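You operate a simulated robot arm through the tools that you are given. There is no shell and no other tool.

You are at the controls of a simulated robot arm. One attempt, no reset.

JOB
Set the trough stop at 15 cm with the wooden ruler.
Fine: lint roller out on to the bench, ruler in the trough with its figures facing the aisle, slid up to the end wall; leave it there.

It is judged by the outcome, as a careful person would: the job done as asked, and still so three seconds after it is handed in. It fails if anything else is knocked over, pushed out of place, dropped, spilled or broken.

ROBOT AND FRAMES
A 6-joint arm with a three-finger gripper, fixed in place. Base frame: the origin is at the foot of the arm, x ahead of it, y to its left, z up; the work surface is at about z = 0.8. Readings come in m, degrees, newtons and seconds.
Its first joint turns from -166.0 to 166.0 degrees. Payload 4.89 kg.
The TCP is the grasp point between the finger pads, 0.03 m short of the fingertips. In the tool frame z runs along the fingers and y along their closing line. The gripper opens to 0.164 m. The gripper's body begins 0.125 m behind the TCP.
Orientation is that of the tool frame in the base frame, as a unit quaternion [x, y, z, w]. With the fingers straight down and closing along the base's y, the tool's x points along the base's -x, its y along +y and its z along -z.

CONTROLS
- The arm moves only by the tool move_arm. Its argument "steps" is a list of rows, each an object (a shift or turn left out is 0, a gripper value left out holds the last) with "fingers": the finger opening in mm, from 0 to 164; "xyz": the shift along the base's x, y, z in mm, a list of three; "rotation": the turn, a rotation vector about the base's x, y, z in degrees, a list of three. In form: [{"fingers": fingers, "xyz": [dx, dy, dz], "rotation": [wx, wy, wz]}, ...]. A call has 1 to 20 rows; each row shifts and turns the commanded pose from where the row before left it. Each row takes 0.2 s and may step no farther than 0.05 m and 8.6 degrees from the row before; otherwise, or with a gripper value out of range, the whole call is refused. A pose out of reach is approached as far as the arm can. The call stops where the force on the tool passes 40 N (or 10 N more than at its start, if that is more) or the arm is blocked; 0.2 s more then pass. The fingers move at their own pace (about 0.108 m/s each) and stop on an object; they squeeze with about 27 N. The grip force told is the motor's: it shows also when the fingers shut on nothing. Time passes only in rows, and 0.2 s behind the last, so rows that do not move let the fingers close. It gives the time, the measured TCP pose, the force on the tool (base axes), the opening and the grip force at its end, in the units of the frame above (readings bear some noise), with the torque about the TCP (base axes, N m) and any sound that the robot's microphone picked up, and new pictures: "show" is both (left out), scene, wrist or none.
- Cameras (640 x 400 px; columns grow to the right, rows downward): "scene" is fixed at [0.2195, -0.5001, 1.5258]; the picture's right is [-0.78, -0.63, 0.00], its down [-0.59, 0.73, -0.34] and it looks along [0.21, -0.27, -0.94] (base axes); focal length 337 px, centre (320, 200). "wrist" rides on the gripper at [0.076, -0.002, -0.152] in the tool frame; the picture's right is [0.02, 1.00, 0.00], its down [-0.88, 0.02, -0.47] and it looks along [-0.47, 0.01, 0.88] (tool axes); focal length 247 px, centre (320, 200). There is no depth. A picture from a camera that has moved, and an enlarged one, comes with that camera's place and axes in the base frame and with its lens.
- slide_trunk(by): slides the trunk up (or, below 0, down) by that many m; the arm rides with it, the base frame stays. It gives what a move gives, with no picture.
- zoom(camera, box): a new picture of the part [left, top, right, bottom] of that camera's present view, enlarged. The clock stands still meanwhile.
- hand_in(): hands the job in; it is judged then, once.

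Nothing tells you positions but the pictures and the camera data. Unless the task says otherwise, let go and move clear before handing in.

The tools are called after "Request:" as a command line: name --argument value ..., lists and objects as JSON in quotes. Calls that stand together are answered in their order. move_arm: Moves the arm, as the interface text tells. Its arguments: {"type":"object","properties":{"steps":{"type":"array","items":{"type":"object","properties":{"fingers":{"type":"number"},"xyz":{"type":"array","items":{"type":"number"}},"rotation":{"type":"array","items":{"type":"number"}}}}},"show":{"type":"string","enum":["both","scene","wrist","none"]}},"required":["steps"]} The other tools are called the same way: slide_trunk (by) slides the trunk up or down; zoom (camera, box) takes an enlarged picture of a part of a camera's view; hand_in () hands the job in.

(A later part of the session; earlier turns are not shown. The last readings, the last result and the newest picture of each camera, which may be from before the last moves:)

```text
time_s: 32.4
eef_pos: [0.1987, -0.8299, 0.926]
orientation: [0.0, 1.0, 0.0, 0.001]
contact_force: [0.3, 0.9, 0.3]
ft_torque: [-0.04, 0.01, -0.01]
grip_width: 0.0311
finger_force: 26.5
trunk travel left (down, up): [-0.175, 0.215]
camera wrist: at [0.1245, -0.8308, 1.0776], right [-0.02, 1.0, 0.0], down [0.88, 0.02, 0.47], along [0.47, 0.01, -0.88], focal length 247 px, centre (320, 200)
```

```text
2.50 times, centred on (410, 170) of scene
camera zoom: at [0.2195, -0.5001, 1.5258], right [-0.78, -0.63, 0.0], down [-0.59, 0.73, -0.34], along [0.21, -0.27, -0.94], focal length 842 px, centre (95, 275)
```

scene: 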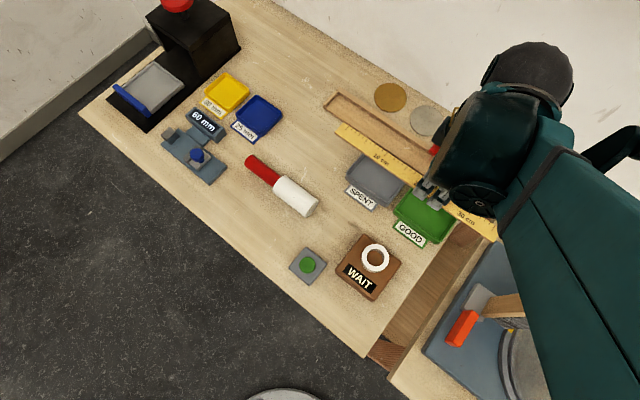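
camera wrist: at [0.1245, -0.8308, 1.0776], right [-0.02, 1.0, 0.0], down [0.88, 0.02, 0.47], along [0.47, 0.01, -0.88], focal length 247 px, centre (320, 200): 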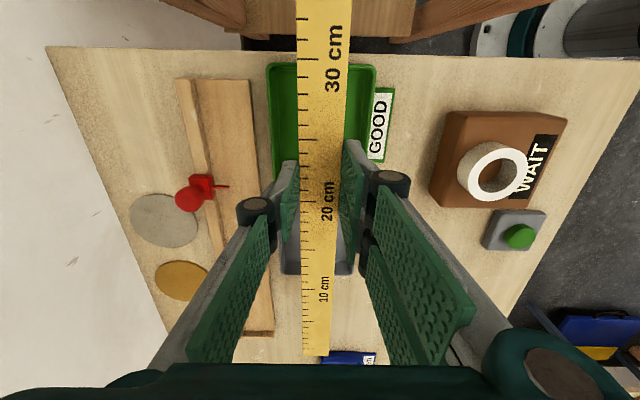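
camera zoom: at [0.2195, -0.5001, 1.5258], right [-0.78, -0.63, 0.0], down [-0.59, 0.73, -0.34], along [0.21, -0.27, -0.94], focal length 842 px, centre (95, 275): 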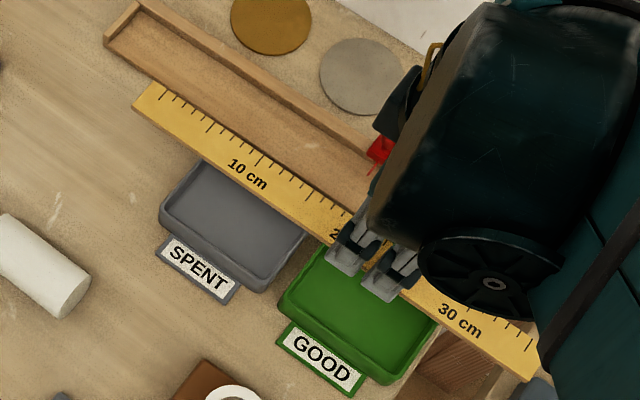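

Request:
move_arm --steps '[{"xyz": [16, -15, 0]}, {"xyz": [20, -20, 0]}, {"xyz": [20, -20, 0]}, {"xyz": [15, -15, 0]}, {"xyz": [8, -5, 0]}, {}, {}]'

Request:
zoom --camera "scene" --box '[310, 70, 480, 200]'

Request:
zoom --camera "wrist" --box '[200, 80, 440, 360]'

```text
time_s: 34.0
eef_pos: [0.2789, -0.9058, 0.9245]
orientation: [0.001, 1.0, 0.0, 0.0]
contact_force: [0.1, -0.1, -0.6]
ft_torque: [-0.01, 0.04, 0.02]
grip_width: 0.0313
finger_force: 26.8
trunk travel left (down, up): [-0.175, 0.215]
camera wrist: at [0.2045, -0.9066, 1.0767], right [-0.02, 1.0, 0.0], down [0.88, 0.02, 0.47], along [0.47, 0.01, -0.88], focal length 247 px, centre (320, 200)
```

scene: 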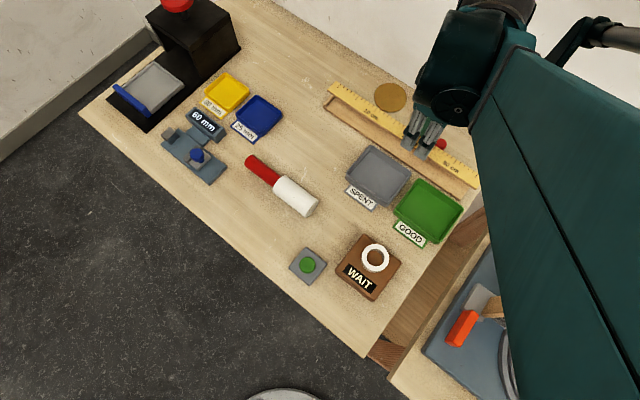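
wrist: 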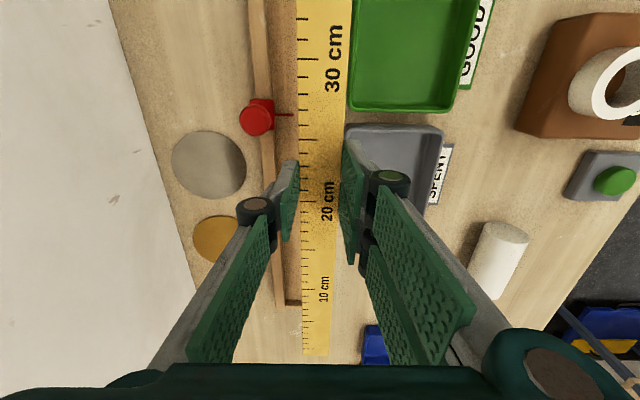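

```text
3.08 times, centred on (395, 135) of scene
camera zoom: at [0.2195, -0.5001, 1.5258], right [-0.78, -0.63, 0.0], down [-0.59, 0.73, -0.34], along [0.21, -0.27, -0.94], focal length 1036 px, centre (89, 400)
```

zoom: 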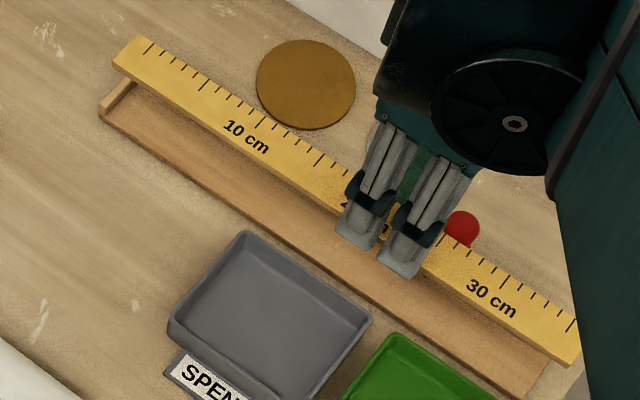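

```text
1.43 times, centred on (320, 220) of wrist
camera zoom: at [0.2045, -0.9066, 1.0767], right [-0.02, 1.0, 0.0], down [0.88, 0.02, 0.47], along [0.47, 0.01, -0.88], focal length 353 px, centre (320, 171)
```

zoom: 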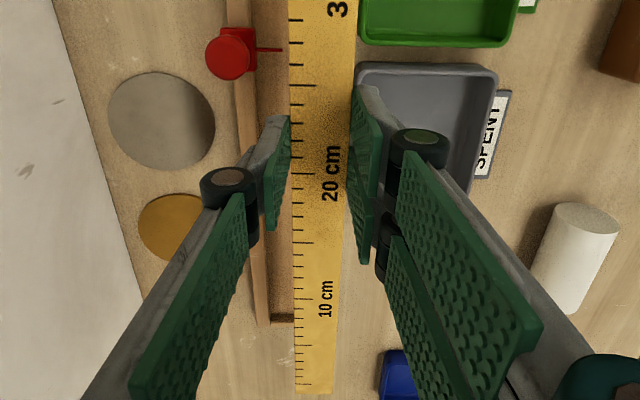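

The pointer tip is at (0.246, -0.932), and the held ruler is clear of it by about 5 mm once at TCP y=-0.911. I'll lower the ruler on to the trough plate beside the pointer.

Request:
move_arm --steps '[{"xyz": [0, -5, -20]}, {"xyz": [0, 0, -25]}, {"xyz": [0, 0, -20]}, {"xyz": [0, 0, -10]}, {}]'

Request:
zoom --camera "wrist" --box '[200, 60, 440, 260]'

Request:
zoom --camera "scene" --box '[310, 70, 480, 200]'

```text
time_s: 35.2
eef_pos: [0.2793, -0.9068, 0.85]
orientation: [-0.001, 1.0, 0.0, 0.001]
contact_force: [-0.4, -11.7, -0.3]
ft_torque: [-0.18, 0.05, 0.01]
grip_width: 0.0314
finger_force: 26.7
trunk travel left (down, up): [-0.175, 0.215]
camera wrist: at [0.2037, -0.9093, 1.0017], right [-0.02, 1.0, 0.0], down [0.88, 0.02, 0.47], along [0.47, 0.01, -0.88], focal length 247 px, centre (320, 200)
```

scene: 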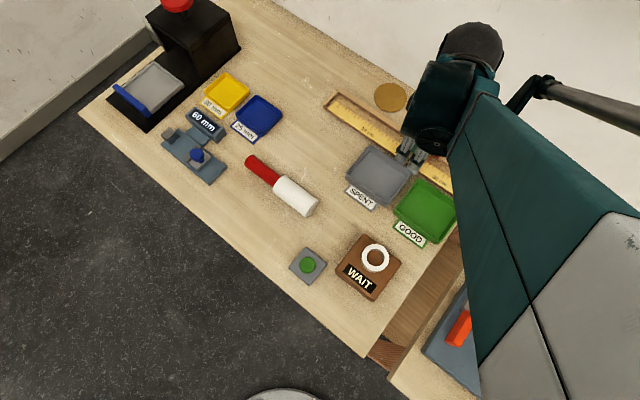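
wrist: 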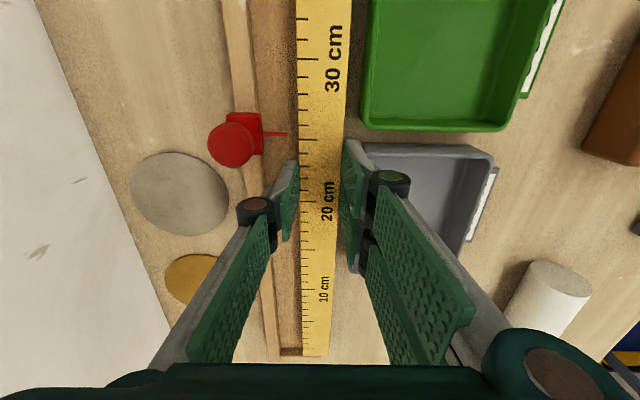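

```text
2.00 times, centred on (320, 160) of wrist
camera zoom: at [0.2037, -0.9093, 1.0017], right [-0.02, 1.0, 0.0], down [0.88, 0.02, 0.47], along [0.47, 0.01, -0.88], focal length 494 px, centre (320, 280)
```

zoom: 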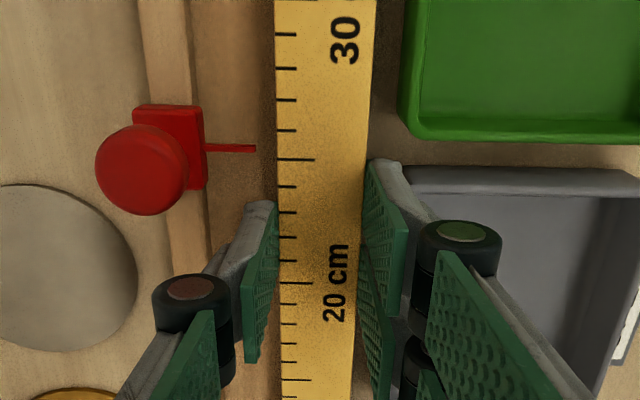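

```text
3.08 times, centred on (395, 135) of scene
camera zoom: at [0.2195, -0.5001, 1.5258], right [-0.78, -0.63, 0.0], down [-0.59, 0.73, -0.34], along [0.21, -0.27, -0.94], focal length 1036 px, centre (89, 400)
```

zoom: 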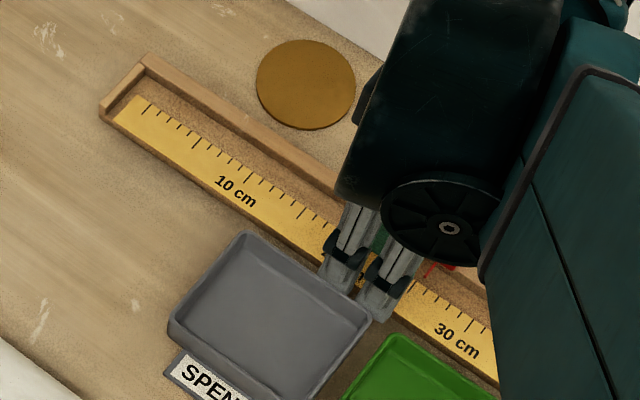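

The aisle-side finger feels an 11.7 N side force, most likely from brushing the SPENT tray's rim. The tray looks unmoved. I'll ease 4 mm toward the rail and re-check.

Request:
move_arm --steps '[{"xyz": [0, -2, 0]}, {"xyz": [0, -2, 0]}, {}, {}]'

Request:
zoom --camera "wrist" --box '[240, 80, 440, 280]'

Request:
zoom --camera "scene" --box '[310, 70, 480, 200]'

```text
time_s: 36.2
eef_pos: [0.2792, -0.9103, 0.8508]
orientation: [0.0, 1.0, 0.001, -0.001]
contact_force: [0.2, 0.9, -0.7]
ft_torque: [0.01, 0.01, -0.04]
grip_width: 0.0315
finger_force: 27.1
trunk travel left (down, up): [-0.175, 0.215]
camera wrist: at [0.2033, -0.9133, 1.0024], right [-0.02, 1.0, 0.0], down [0.88, 0.02, 0.47], along [0.47, 0.01, -0.88], focal length 247 px, centre (320, 200)
```

scene: 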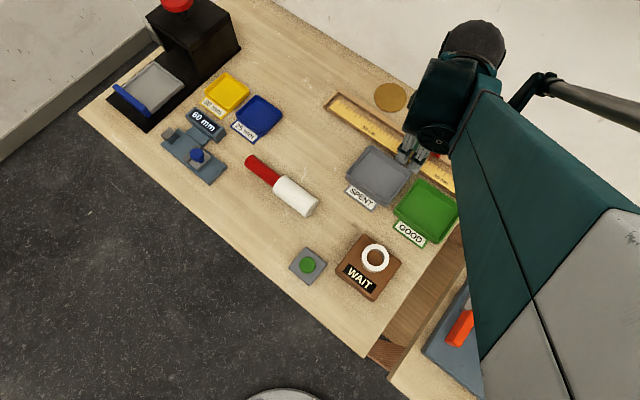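
wrist: 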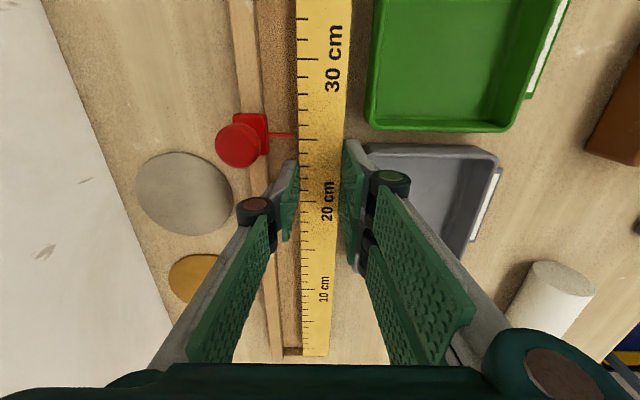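

```text
2.00 times, centred on (340, 180) of wrist
camera zoom: at [0.2033, -0.9133, 1.0024], right [-0.02, 1.0, 0.0], down [0.88, 0.02, 0.47], along [0.47, 0.01, -0.88], focal length 494 px, centre (280, 240)
```

zoom: 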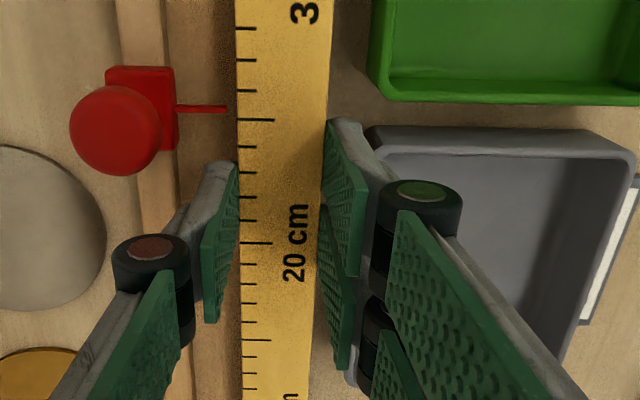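

```text
3.08 times, centred on (395, 135) of scene
camera zoom: at [0.2195, -0.5001, 1.5258], right [-0.78, -0.63, 0.0], down [-0.59, 0.73, -0.34], along [0.21, -0.27, -0.94], focal length 1036 px, centre (89, 400)
```

zoom: 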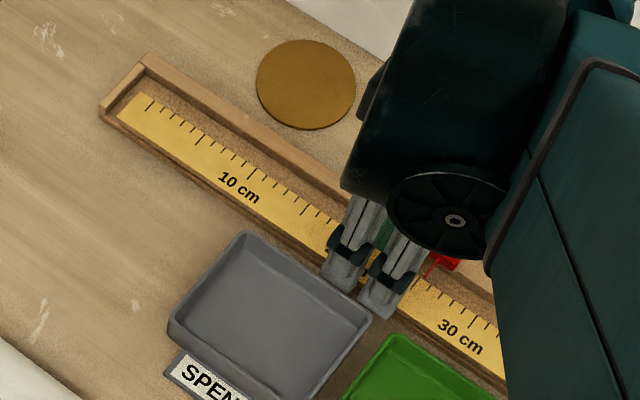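

The force is gone and the tray hasn't shifted. I'll lower in small steps to the plate.

Request:
move_arm --steps '[{"xyz": [0, 0, -4]}, {"xyz": [0, 0, -4]}, {"xyz": [0, 0, -2]}, {}]' --show "none"

Request:
move_arm --steps '[{"xyz": [0, 0, -1.5]}, {}]' --show "none"

Request:
move_arm --steps '[{"xyz": [0, 0, -1.5]}, {}]' --show "wrist"

```text
time_s: 37.2
eef_pos: [0.2775, -0.9124, 0.8407]
orientation: [0.0, 1.0, 0.001, 0.001]
contact_force: [0.0, 0.2, 0.2]
ft_torque: [0.01, 0.06, 0.01]
grip_width: 0.0316
finger_force: 26.6
trunk travel left (down, up): [-0.175, 0.215]
```

```text
time_s: 37.8
eef_pos: [0.2774, -0.9122, 0.839]
orientation: [0.0, 1.0, 0.0, 0.0]
contact_force: [-0.1, 0.7, -0.9]
ft_torque: [-0.01, 0.02, 0.0]
grip_width: 0.0312
finger_force: 27.0
trunk travel left (down, up): [-0.175, 0.215]
```

```text
time_s: 38.4
eef_pos: [0.2797, -0.9124, 0.8367]
orientation: [0.001, 1.0, 0.0, 0.0]
contact_force: [-1.2, -0.2, 1.6]
ft_torque: [-0.04, -0.56, -0.07]
grip_width: 0.0312
finger_force: 27.1
trunk travel left (down, up): [-0.175, 0.215]
camera wrist: at [0.2032, -0.9137, 0.99], right [-0.02, 1.0, 0.0], down [0.88, 0.02, 0.47], along [0.47, 0.01, -0.88], focal length 247 px, centre (320, 200)
```

wrist: 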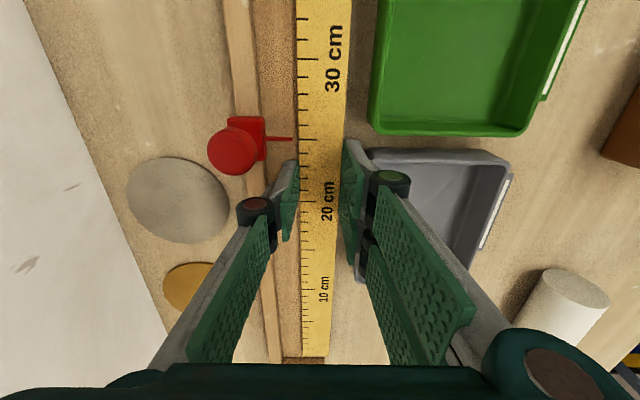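

The ruler's zero end now touches the plate. I'll slide the ruler under the pointer tip toward the rail, then up to the end wall.

Request:
move_arm --steps '[{"xyz": [0, -3, 0]}, {"xyz": [0, -3, 0]}, {"xyz": [0, -3, 0]}, {"xyz": [0, -2, 0]}, {}]'

Request:
zoom --camera "wrist" --box '[220, 80, 380, 220]'

Request:
zoom --camera "scene" --box '[310, 80, 400, 140]'

```text
time_s: 39.6
eef_pos: [0.2774, -0.924, 0.8385]
orientation: [-0.001, 1.0, -0.001, 0.0]
contact_force: [-0.5, 2.1, 3.8]
ft_torque: [0.07, -0.01, 0.0]
grip_width: 0.0312
finger_force: 26.5
trunk travel left (down, up): [-0.175, 0.215]
camera wrist: at [0.2029, -0.9243, 0.9898], right [-0.02, 1.0, 0.0], down [0.88, 0.02, 0.47], along [0.47, 0.01, -0.88], focal length 247 px, centre (320, 200)
```

scene: 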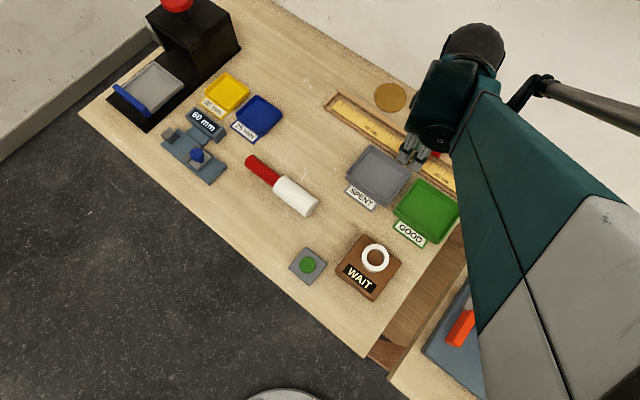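
wrist: 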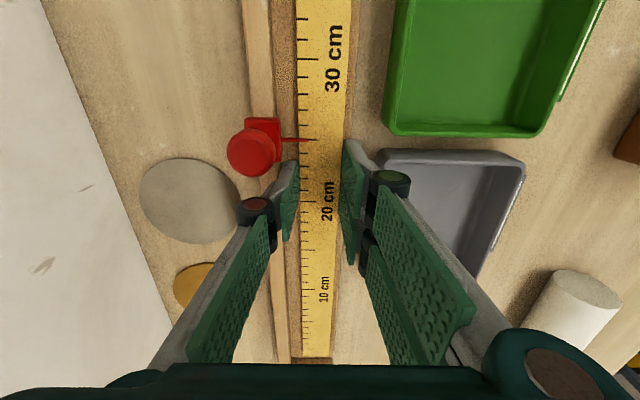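

```text
2.86 times, centred on (300, 150) of wrist
camera zoom: at [0.2029, -0.9243, 0.9898], right [-0.02, 1.0, 0.0], down [0.88, 0.02, 0.47], along [0.47, 0.01, -0.88], focal length 706 px, centre (377, 343)
```

zoom: 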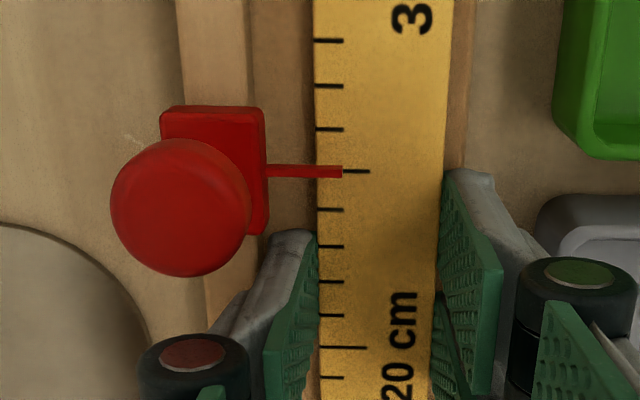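

```text
6.67 times, centred on (355, 110) of scene
camera zoom: at [0.2195, -0.5001, 1.5258], right [-0.78, -0.63, 0.0], down [-0.59, 0.73, -0.34], along [0.21, -0.27, -0.94], focal length 2245 px, centre (87, 800)
```

zoom: 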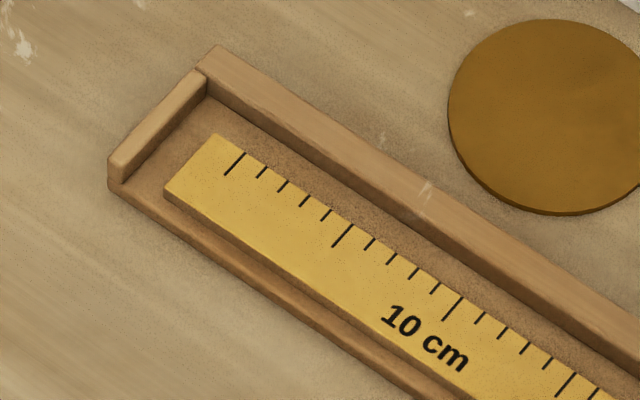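

The pointer now overhangs the ticks nicely. I'll slide the ruler +x about 14 mm until it meets the end wall.

Request:
move_arm --steps '[{"xyz": [3, 0, 0.5]}, {"xyz": [3, 0, 0]}, {"xyz": [3, 0, 0]}, {"xyz": [2, 0, 0]}, {}]' --show "scene"

Request:
zoom --camera "scene" --box '[310, 80, 400, 140]'

```text
time_s: 40.8
eef_pos: [0.2887, -0.9231, 0.8375]
orientation: [0.0, 1.0, 0.0, 0.0]
contact_force: [-2.2, -0.8, 5.0]
ft_torque: [0.01, 0.14, -0.02]
grip_width: 0.0314
finger_force: 26.9
trunk travel left (down, up): [-0.175, 0.215]
```

scene: 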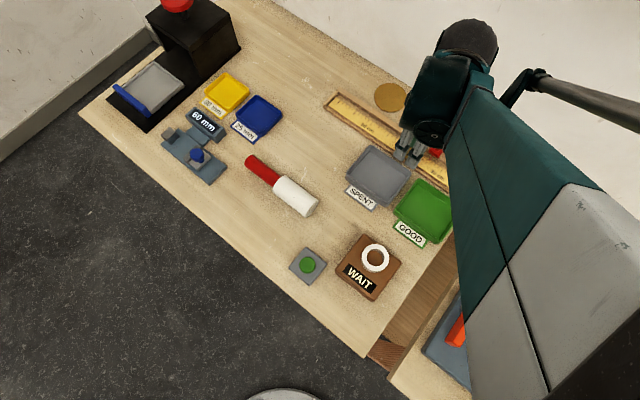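

```text
6.67 times, centred on (355, 110) of scene
camera zoom: at [0.2195, -0.5001, 1.5258], right [-0.78, -0.63, 0.0], down [-0.59, 0.73, -0.34], along [0.21, -0.27, -0.94], focal length 2245 px, centre (87, 800)
```

zoom: 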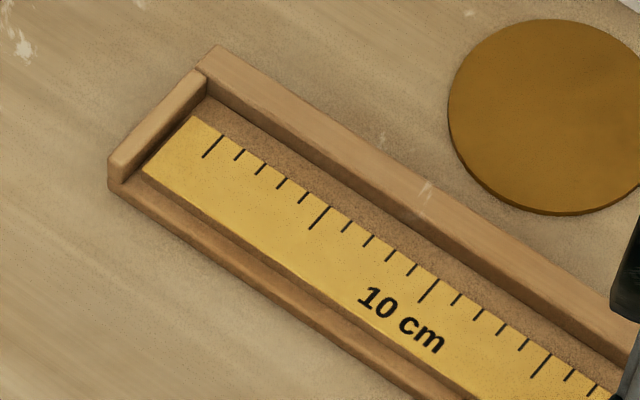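

Request:
move_arm --steps '[{"xyz": [1.5, 0, 0.3]}, {"xyz": [1, 0, 0]}, {"xyz": [1, 0, 0]}, {}]' --show "scene"

Request:
zoom --camera "scene" --box '[310, 80, 370, 120]'

```text
time_s: 41.8
eef_pos: [0.2936, -0.9249, 0.8385]
orientation: [0.0, 1.0, 0.0, 0.0]
contact_force: [-0.7, 0.5, -0.8]
ft_torque: [0.02, 0.12, 0.01]
grip_width: 0.0311
finger_force: 26.7
trunk travel left (down, up): [-0.175, 0.215]
```

scene: 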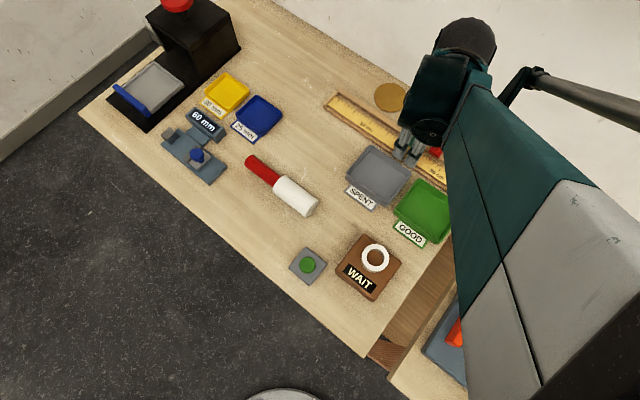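

```text
10.00 times, centred on (340, 100) of scene
camera zoom: at [0.2195, -0.5001, 1.5258], right [-0.78, -0.63, 0.0], down [-0.59, 0.73, -0.34], along [0.21, -0.27, -0.94], focal length 3367 px, centre (120, 1200)
```

zoom: 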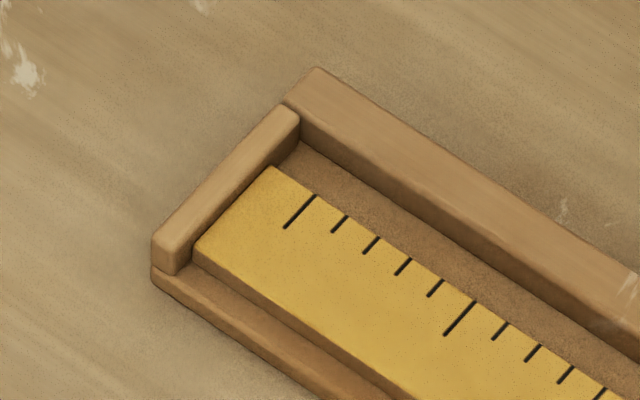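

Request:
move_arm --steps '[{"xyz": [1, 0, 0]}, {}]' --show "none"

Request:
move_arm --steps '[{"xyz": [1, 0, 0]}, {}]' --show "none"

Request:
move_arm --steps '[{"xyz": [1, 0, 0]}, {}]' --show "none"

```text
time_s: 42.4
eef_pos: [0.2934, -0.9244, 0.838]
orientation: [0.001, 1.0, 0.0, 0.0]
contact_force: [-15.0, 0.9, 2.0]
ft_torque: [-0.02, 0.15, 0.13]
grip_width: 0.0314
finger_force: 27.1
trunk travel left (down, up): [-0.175, 0.215]
```

```text
time_s: 43.0
eef_pos: [0.2953, -0.9251, 0.8385]
orientation: [0.001, 1.0, 0.0, 0.001]
contact_force: [-20.1, -0.9, -0.1]
ft_torque: [-0.03, 0.56, -0.02]
grip_width: 0.0314
finger_force: 27.0
trunk travel left (down, up): [-0.175, 0.215]
```

```text
time_s: 43.6
eef_pos: [0.2954, -0.9237, 0.8368]
orientation: [0.0, 1.0, 0.0, 0.0]
contact_force: [-20.5, -0.4, -1.5]
ft_torque: [0.01, 0.6, -0.11]
grip_width: 0.0314
finger_force: 27.0
trunk travel left (down, up): [-0.175, 0.215]
```

It's contacting the end wall firmly. I'll relax most of the push and release the ruler.

Request:
move_arm --steps '[{"xyz": [-0.8, 0, 0]}, {}]' --show "none"

Request:
move_arm --steps '[{"fingers": 32}, {"fingers": 34}, {"fingers": 36}, {"fingers": 37}, {}]' --show "both"

Request:
zoom --camera "scene" --box '[310, 80, 370, 120]'

```text
time_s: 44.2
eef_pos: [0.2954, -0.9231, 0.8375]
orientation: [0.0, 1.0, -0.001, 0.0]
contact_force: [-9.9, -0.1, -0.3]
ft_torque: [-0.04, 0.16, -0.11]
grip_width: 0.0312
finger_force: 26.7
trunk travel left (down, up): [-0.175, 0.215]
```

```text
time_s: 45.4
eef_pos: [0.2953, -0.9233, 0.8379]
orientation: [0.0, 1.0, 0.0, 0.0]
contact_force: [1.7, 3.3, -0.5]
ft_torque: [0.02, -0.02, 0.04]
grip_width: 0.036
finger_force: 0.0
trunk travel left (down, up): [-0.175, 0.215]
camera wrist: at [0.2203, -0.9251, 0.99], right [-0.02, 1.0, 0.0], down [0.88, 0.02, 0.47], along [0.47, 0.01, -0.88], focal length 247 px, centre (320, 200)
```

scene: 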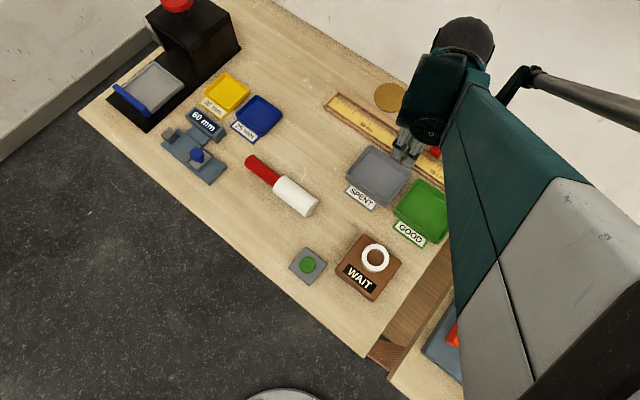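
wrist: 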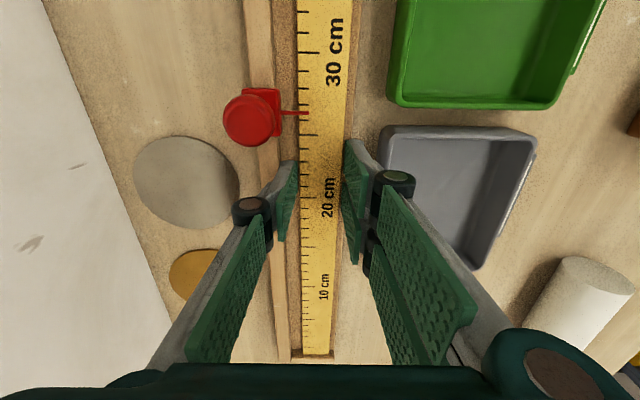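

```text
10.00 times, centred on (340, 100) of scene
camera zoom: at [0.2195, -0.5001, 1.5258], right [-0.78, -0.63, 0.0], down [-0.59, 0.73, -0.34], along [0.21, -0.27, -0.94], focal length 3367 px, centre (120, 1200)
```

zoom: 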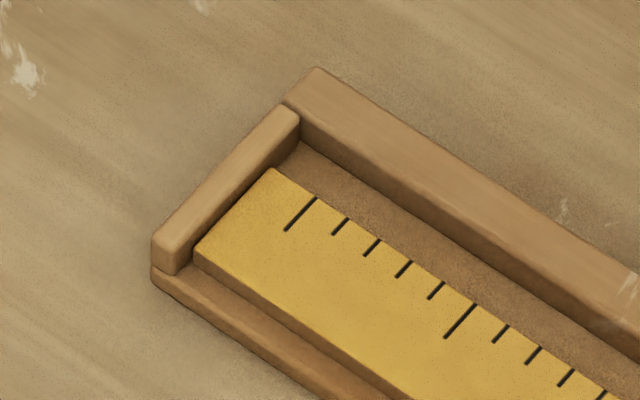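

The ruler is released and butted against the end wall. I'll lift straight out slowly.

Request:
move_arm --steps '[{"xyz": [0, 0, 3]}, {"xyz": [0, 0, 6]}, {"xyz": [0, 0, 12]}, {"xyz": [0, 0, 25]}, {"xyz": [0, 0, 40]}, {"xyz": [0, 0, 40]}, {}]'

Request:
zoom --camera "wrist" --box '[220, 30, 420, 330]'

Request:
zoom --camera "scene" --box '[310, 80, 470, 200]'

```text
time_s: 47.0
eef_pos: [0.2924, -0.924, 0.9634]
orientation: [0.0, 1.0, 0.0, 0.0]
contact_force: [0.6, 0.4, -0.2]
ft_torque: [-0.02, 0.02, 0.02]
grip_width: 0.037
finger_force: 0.1
trunk travel left (down, up): [-0.175, 0.215]
camera wrist: at [0.2177, -0.9246, 1.1159], right [-0.02, 1.0, 0.0], down [0.88, 0.02, 0.47], along [0.47, 0.01, -0.88], focal length 247 px, centre (320, 200)
```

scene: 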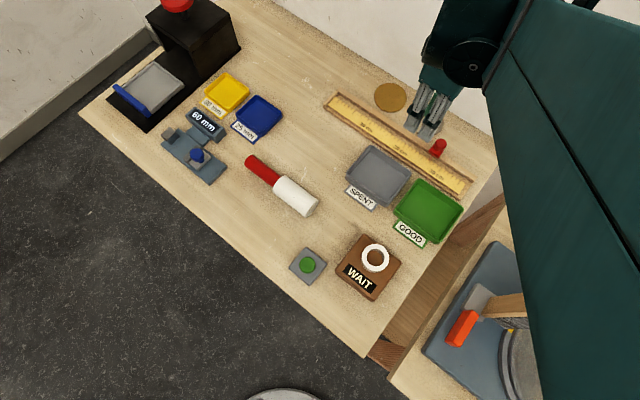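
wrist: 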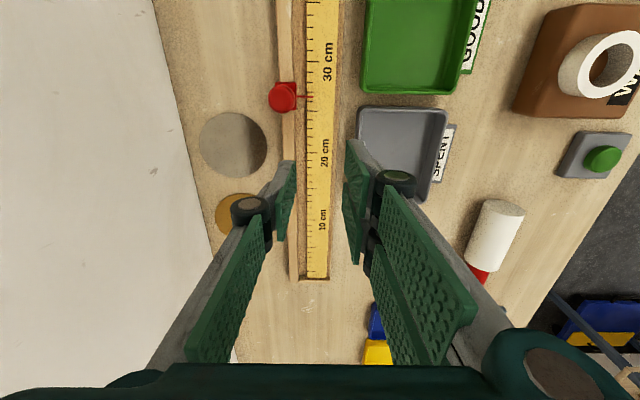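

```text
1.33 times, centred on (320, 180) of wrist
camera zoom: at [0.2177, -0.9246, 1.1159], right [-0.02, 1.0, 0.0], down [0.88, 0.02, 0.47], along [0.47, 0.01, -0.88], focal length 329 px, centre (320, 227)
```

zoom: 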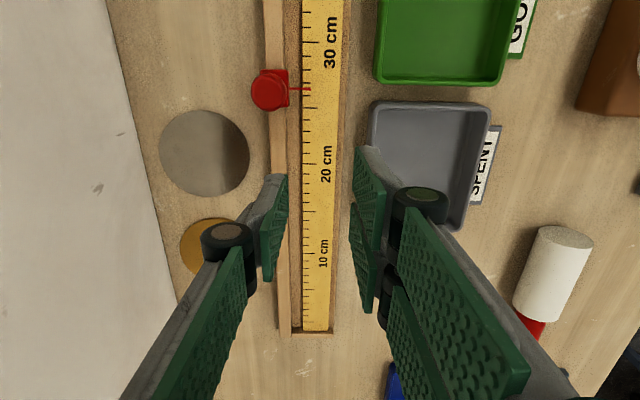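

```text
3.33 times, centred on (390, 140) of scene
camera zoom: at [0.2195, -0.5001, 1.5258], right [-0.78, -0.63, 0.0], down [-0.59, 0.73, -0.34], along [0.21, -0.27, -0.94], focal length 1122 px, centre (87, 400)
```

zoom: 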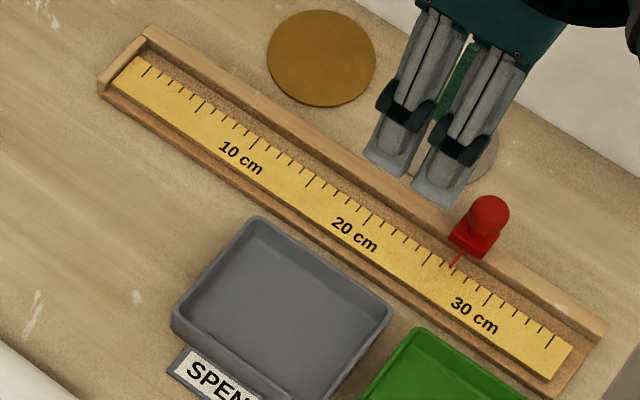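

The ruler is home and reads correctly from the aisle; the pointer currently reads about 26.6 cm. Next I'll turn and tilt the tool so the fingers close along x on the stop's knob.

Request:
move_arm --steps '[{"xyz": [-4.3, 3, 2], "rotation": [0, 0, -8.18], "fingers": 52}, {"xyz": [-4.3, 3, 2], "rotation": [0, 0, -8.18]}, {"xyz": [-4.3, 3, 2], "rotation": [0, 0, -8.18]}, {"xyz": [-4.3, 3, 2], "rotation": [0, 0, -8.18]}, {"xyz": [-4.3, 3, 2], "rotation": [0, 0, -8.18]}, {"xyz": [-4.3, 3, 2], "rotation": [0, 0, -8.18]}, {"xyz": [-4.3, 3, 2], "rotation": [0, 0, -8.18]}, {"xyz": [-4.3, 3, 2], "rotation": [0, 0, -8.18]}, {"xyz": [-4.3, 3, 2], "rotation": [0, 0, -8.18]}, {"xyz": [-4.3, 3, 2], "rotation": [0, 0, -8.18]}, {"xyz": [-4.3, 3, 2], "rotation": [0, 0, -8.2]}, {"xyz": [0, -4.8, -8], "rotation": [-7.4, 0, 0]}, {"xyz": [0, -4.8, -8], "rotation": [-7.4, 0, 0]}, {"xyz": [0, -4.8, -8], "rotation": [-7.4, 0, 0]}, {"xyz": [0, -4.8, -8], "rotation": [-7.4, 0, 0]}, {"xyz": [0, -4.8, -8], "rotation": [-7.4, 0, 0]}, {}]'

Request:
zoom --camera "wrist" --box '[220, 100, 420, 260]'

```text
time_s: 50.6
eef_pos: [0.2475, -0.9149, 0.9449]
orientation: [0.67, 0.671, -0.225, 0.226]
contact_force: [-0.4, -0.3, -0.8]
ft_torque: [0.02, 0.0, 0.0]
grip_width: 0.0516
finger_force: 0.0
trunk travel left (down, up): [-0.175, 0.215]
camera wrist: at [0.2478, -0.7616, 1.0207], right [1.0, 0.02, -0.01], down [0.02, -0.42, 0.91], along [0.01, -0.91, -0.42], focal length 247 px, centre (320, 200)
```

scene: 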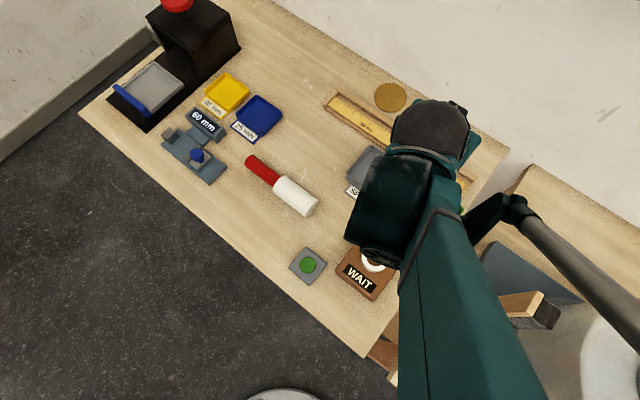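
wrist: 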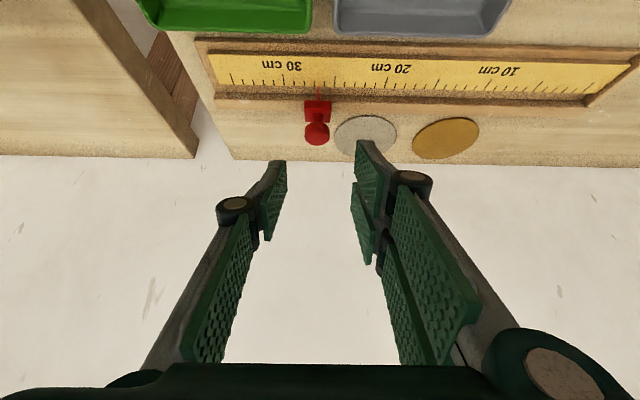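

```text
2.50 times, centred on (320, 180) of wrist
camera zoom: at [0.2478, -0.7616, 1.0207], right [1.0, 0.02, -0.01], down [0.02, -0.42, 0.91], along [0.01, -0.91, -0.42], focal length 617 px, centre (320, 250)
```

zoom: 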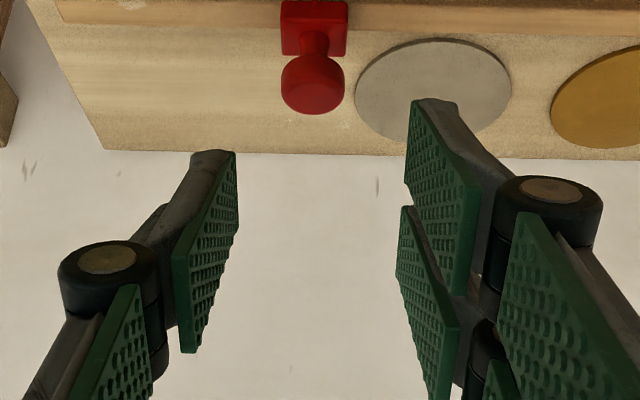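

Request:
move_arm --steps '[{"xyz": [-2, -8, -18]}, {"xyz": [0, -8, -18]}, {"xyz": [0, -8, -17]}, {}]' --show "wrist"

Request:
zoom --camera "wrist" --box '[220, 100, 420, 260]'

```text
time_s: 51.6
eef_pos: [0.2478, -0.9384, 0.892]
orientation: [0.671, 0.67, -0.225, 0.224]
contact_force: [-0.7, -0.1, 0.1]
ft_torque: [0.06, 0.0, 0.03]
grip_width: 0.0521
finger_force: 0.1
trunk travel left (down, up): [-0.175, 0.215]
camera wrist: at [0.2464, -0.7856, 0.9674], right [1.0, 0.02, -0.01], down [0.02, -0.42, 0.91], along [0.01, -0.91, -0.42], focal length 247 px, centre (320, 200)
```

wrist: 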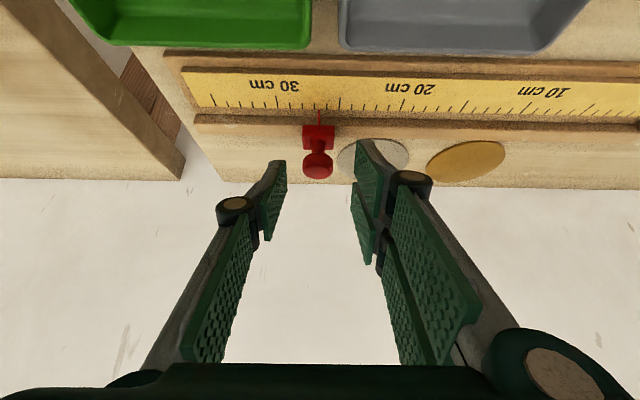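

```text
2.50 times, centred on (320, 180) of wrist
camera zoom: at [0.2464, -0.7856, 0.9674], right [1.0, 0.02, -0.01], down [0.02, -0.42, 0.91], along [0.01, -0.91, -0.42], focal length 617 px, centre (320, 250)
```

zoom: 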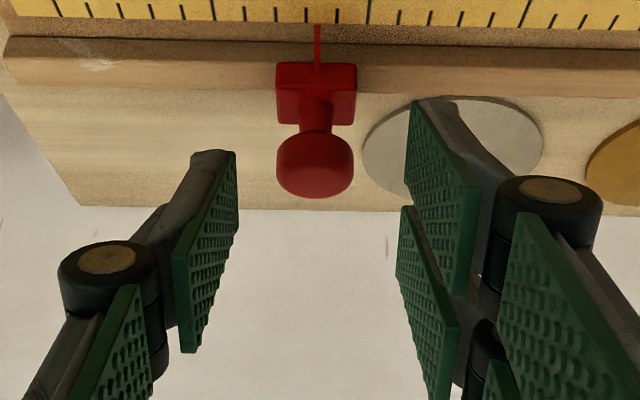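

The knob is centred between the fingers. I'll advance along the tool axis and close on it.

Request:
move_arm --steps '[{"xyz": [-1, -6, -8]}, {"xyz": [0, -6, -8]}, {"xyz": [0, -6.5, -8]}, {}]' --show "wrist"

Request:
zoom --camera "wrist" --box '[220, 100, 420, 260]'

```text
time_s: 52.6
eef_pos: [0.2445, -0.9573, 0.8682]
orientation: [0.671, 0.67, -0.224, 0.224]
contact_force: [-0.1, 0.1, -0.1]
ft_torque: [-0.03, 0.03, -0.01]
grip_width: 0.0521
finger_force: 0.1
trunk travel left (down, up): [-0.175, 0.215]
camera wrist: at [0.2446, -0.804, 0.9436], right [1.0, 0.02, -0.01], down [0.02, -0.42, 0.91], along [0.01, -0.91, -0.42], focal length 247 px, centre (320, 200)
```

wrist: 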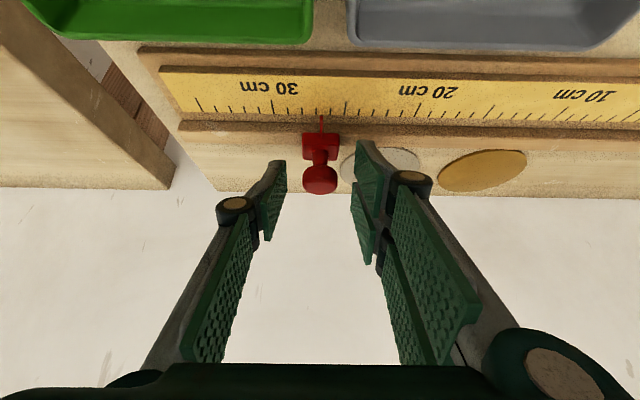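

```text
2.50 times, centred on (320, 180) of wrist
camera zoom: at [0.2446, -0.804, 0.9436], right [1.0, 0.02, -0.01], down [0.02, -0.42, 0.91], along [0.01, -0.91, -0.42], focal length 617 px, centre (320, 250)
```

zoom: 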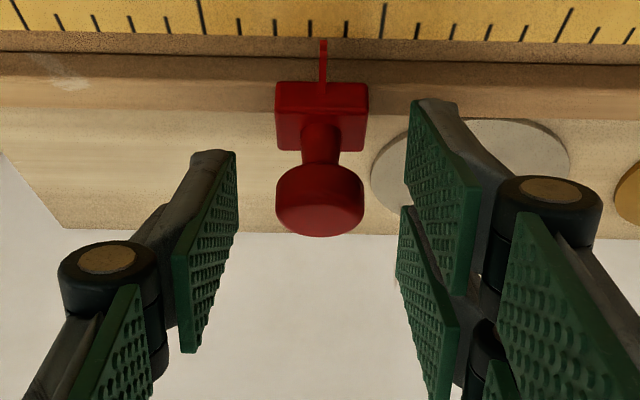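

Request:
move_arm --steps '[{"fingers": 40}, {"fingers": 32}, {"fingers": 22}, {"fingers": 18}, {}]' --show "wrist"

Request:
zoom --camera "wrist" --box '[220, 80, 420, 240]'

```text
time_s: 53.8
eef_pos: [0.2453, -0.9561, 0.8674]
orientation: [0.67, 0.671, -0.224, 0.224]
contact_force: [1.9, -0.7, -2.0]
ft_torque: [-0.03, -1.05, -0.5]
grip_width: 0.0258
finger_force: 45.0
trunk travel left (down, up): [-0.175, 0.215]
camera wrist: at [0.2446, -0.804, 0.9437], right [1.0, 0.02, -0.01], down [0.02, -0.42, 0.91], along [0.01, -0.91, -0.42], focal length 247 px, centre (320, 200)
```

wrist: 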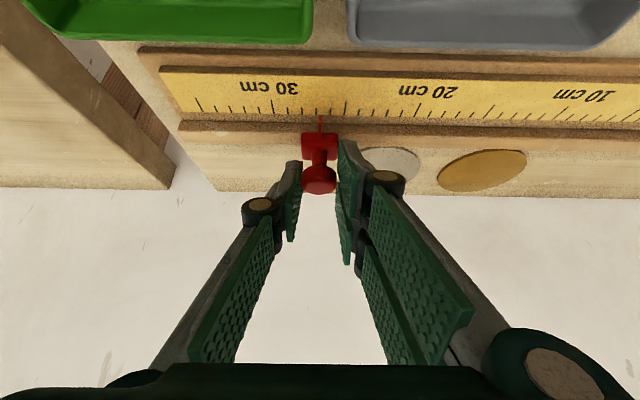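

```text
2.50 times, centred on (320, 160) of wrist
camera zoom: at [0.2446, -0.804, 0.9437], right [1.0, 0.02, -0.01], down [0.02, -0.42, 0.91], along [0.01, -0.91, -0.42], focal length 617 px, centre (320, 300)
```

zoom: 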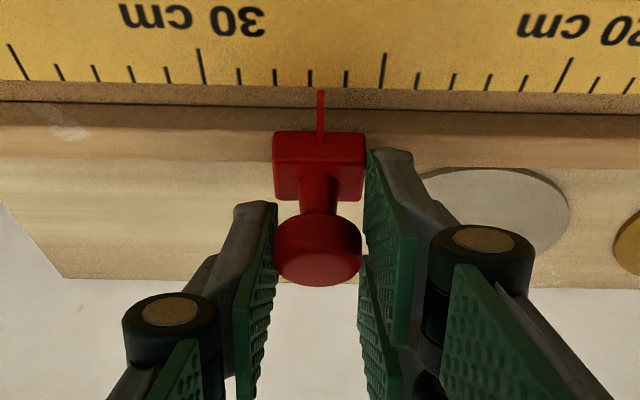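

The knob is gripped at 26 mm. I'll try sliding it +x a little and watch the force.

Request:
move_arm --steps '[{"xyz": [2, 0, 0]}, {"xyz": [3, 0, 0]}, {}]' --show "wrist"

Request:
zoom --camera "wrist" --box '[220, 80, 420, 240]'

```text
time_s: 54.6
eef_pos: [0.2502, -0.9561, 0.8687]
orientation: [0.671, 0.67, -0.225, 0.224]
contact_force: [-1.4, 1.0, -5.8]
ft_torque: [-0.47, -0.95, -0.53]
grip_width: 0.0257
finger_force: 45.5
trunk travel left (down, up): [-0.175, 0.215]
camera wrist: at [0.2498, -0.804, 0.9438], right [1.0, 0.02, -0.01], down [0.02, -0.42, 0.91], along [0.01, -0.91, -0.42], focal length 247 px, centre (320, 200)
```

wrist: 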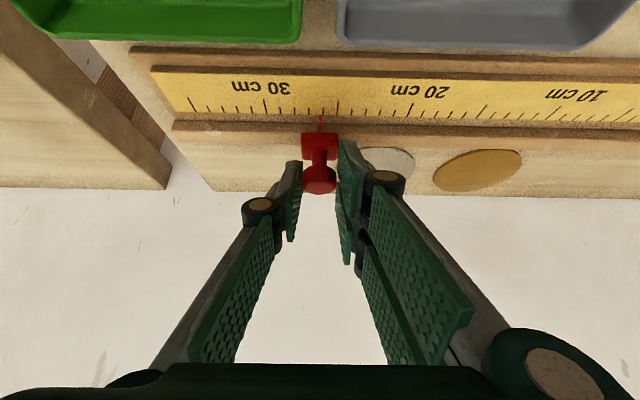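

```text
2.50 times, centred on (320, 160) of wrist
camera zoom: at [0.2498, -0.804, 0.9438], right [1.0, 0.02, -0.01], down [0.02, -0.42, 0.91], along [0.01, -0.91, -0.42], focal length 617 px, centre (320, 300)
```

zoom: 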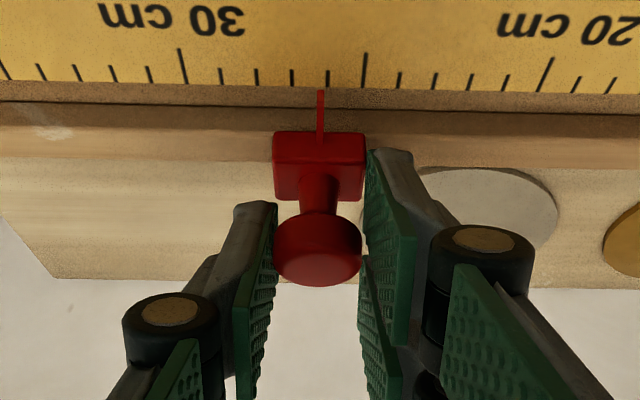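

The stop slides freely. The pointer reads about 26.2, so I'll move about 100 mm and then fine-tune.

Request:
move_arm --steps '[{"xyz": [8, 0, 0]}, {"xyz": [8, 0, 0]}, {"xyz": [8, 0, 0]}, {"xyz": [8, 0, 0]}, {"xyz": [8, 0, 0]}, {"xyz": [8, 0, 0]}, {}]' --show "wrist"

```text
time_s: 56.2
eef_pos: [0.2982, -0.9565, 0.8693]
orientation: [0.671, 0.67, -0.224, 0.224]
contact_force: [-0.5, 14.1, -18.6]
ft_torque: [0.55, -0.88, -0.36]
grip_width: 0.0261
finger_force: 45.4
trunk travel left (down, up): [-0.175, 0.215]
camera wrist: at [0.2977, -0.8041, 0.9439], right [1.0, 0.02, -0.01], down [0.02, -0.42, 0.91], along [0.01, -0.91, -0.42], focal length 247 px, centre (320, 200)
```

wrist: 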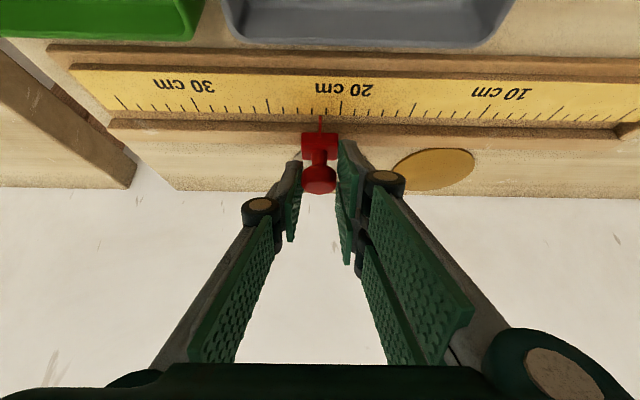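

The stop follows well, with some y/z side-load building up. I'll relieve that and continue.

Request:
move_arm --steps '[{"xyz": [0, 0.7, -0.9]}, {}]' --show "none"

```text
time_s: 56.8
eef_pos: [0.2976, -0.9574, 0.869]
orientation: [0.671, 0.67, -0.225, 0.224]
contact_force: [1.2, -3.0, -1.7]
ft_torque: [0.43, -0.99, -0.43]
grip_width: 0.0262
finger_force: 45.3
trunk travel left (down, up): [-0.175, 0.215]
```

Request:
move_arm --steps '[{"xyz": [8, 0, 0]}, {"xyz": [8, 0, 0]}, {"xyz": [8, 0, 0]}, {}]' --show "none"

```text
time_s: 57.8
eef_pos: [0.3219, -0.9574, 0.8691]
orientation: [0.67, 0.671, -0.225, 0.225]
contact_force: [1.2, -16.8, 22.1]
ft_torque: [-0.23, -1.04, -0.45]
grip_width: 0.0263
finger_force: 45.4
trunk travel left (down, up): [-0.175, 0.215]
```

Request:
move_arm --steps '[{"xyz": [0, -0.7, 0.9]}, {}]' --show "none"

Request:
move_arm --steps '[{"xyz": [6, 0, 0]}, {"xyz": [6, 0, 0]}, {"xyz": [6, 0, 0]}, {}]' --show "wrist"

Request:
zoom --camera "wrist" --box '[220, 80, 420, 240]'

```text
time_s: 58.4
eef_pos: [0.3225, -0.9568, 0.8684]
orientation: [0.671, 0.67, -0.225, 0.224]
contact_force: [0.4, -13.6, 7.1]
ft_torque: [-1.03, -1.02, -0.55]
grip_width: 0.0261
finger_force: 45.4
trunk travel left (down, up): [-0.175, 0.215]
```

```text
time_s: 59.4
eef_pos: [0.3397, -0.9571, 0.8685]
orientation: [0.671, 0.67, -0.225, 0.224]
contact_force: [-0.6, -9.8, 5.2]
ft_torque: [0.42, -0.92, -0.41]
grip_width: 0.0259
finger_force: 45.2
trunk travel left (down, up): [-0.175, 0.215]
camera wrist: at [0.3395, -0.8039, 0.9438], right [1.0, 0.02, -0.01], down [0.02, -0.42, 0.91], along [0.01, -0.91, -0.42], focal length 247 px, centre (320, 200)
```

wrist: 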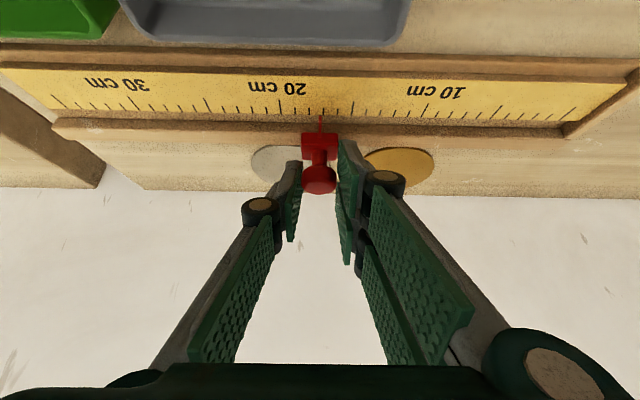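

```text
2.50 times, centred on (320, 160) of wrist
camera zoom: at [0.3395, -0.8039, 0.9438], right [1.0, 0.02, -0.01], down [0.02, -0.42, 0.91], along [0.01, -0.91, -0.42], focal length 617 px, centre (320, 300)
```

zoom: 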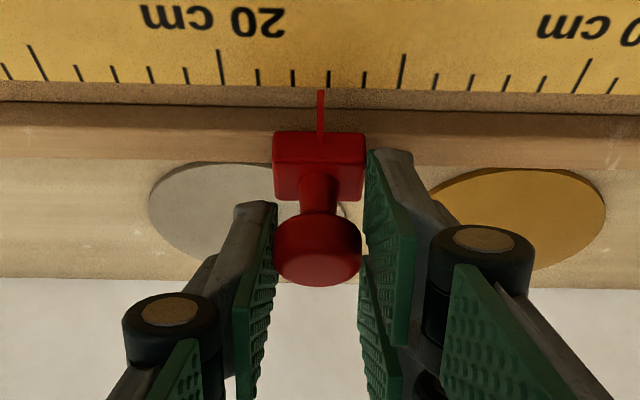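

The pointer reads about 17.2, so 22 mm remain. I'll go 20 mm and then fine-tune.

Request:
move_arm --steps '[{"xyz": [6, 0, 0]}, {"xyz": [6, 0.3, -0.2]}, {"xyz": [5, 0.3, 0]}, {"xyz": [3, 0, 0]}, {}, {}]' --show "wrist"

Request:
zoom --camera "wrist" --box '[270, 90, 370, 160]'

```text
time_s: 60.8
eef_pos: [0.3608, -0.9585, 0.8673]
orientation: [0.671, 0.671, -0.224, 0.224]
contact_force: [-1.1, -11.5, -9.3]
ft_torque: [-0.64, -0.82, -0.56]
grip_width: 0.026
finger_force: 45.2
trunk travel left (down, up): [-0.175, 0.215]
camera wrist: at [0.3597, -0.804, 0.9439], right [1.0, 0.02, -0.01], down [0.02, -0.42, 0.91], along [0.01, -0.91, -0.42], focal length 247 px, centre (320, 200)
```

wrist: 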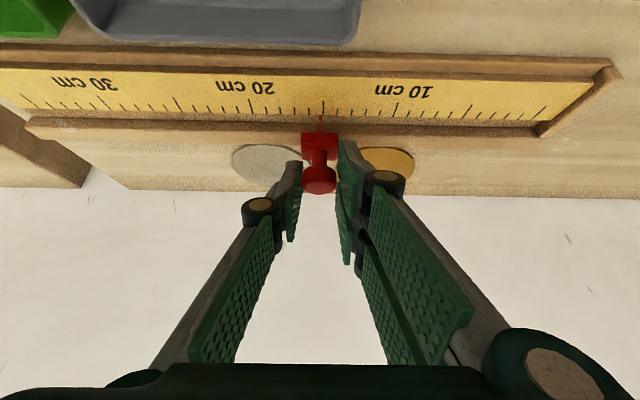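

```text
5.71 times, centred on (320, 125) of wrist
camera zoom: at [0.3597, -0.804, 0.9439], right [1.0, 0.02, -0.01], down [0.02, -0.42, 0.91], along [0.01, -0.91, -0.42], focal length 1411 px, centre (320, 629)
```

zoom: 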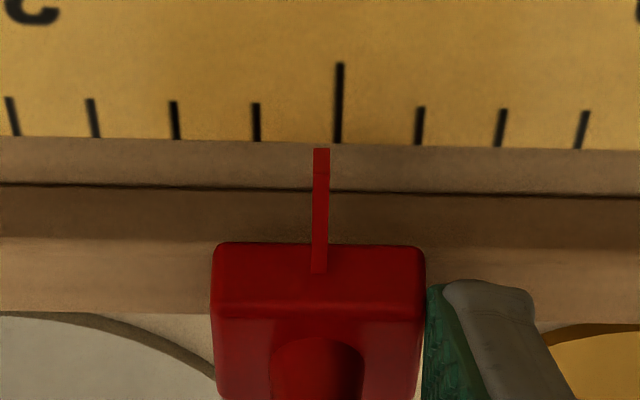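

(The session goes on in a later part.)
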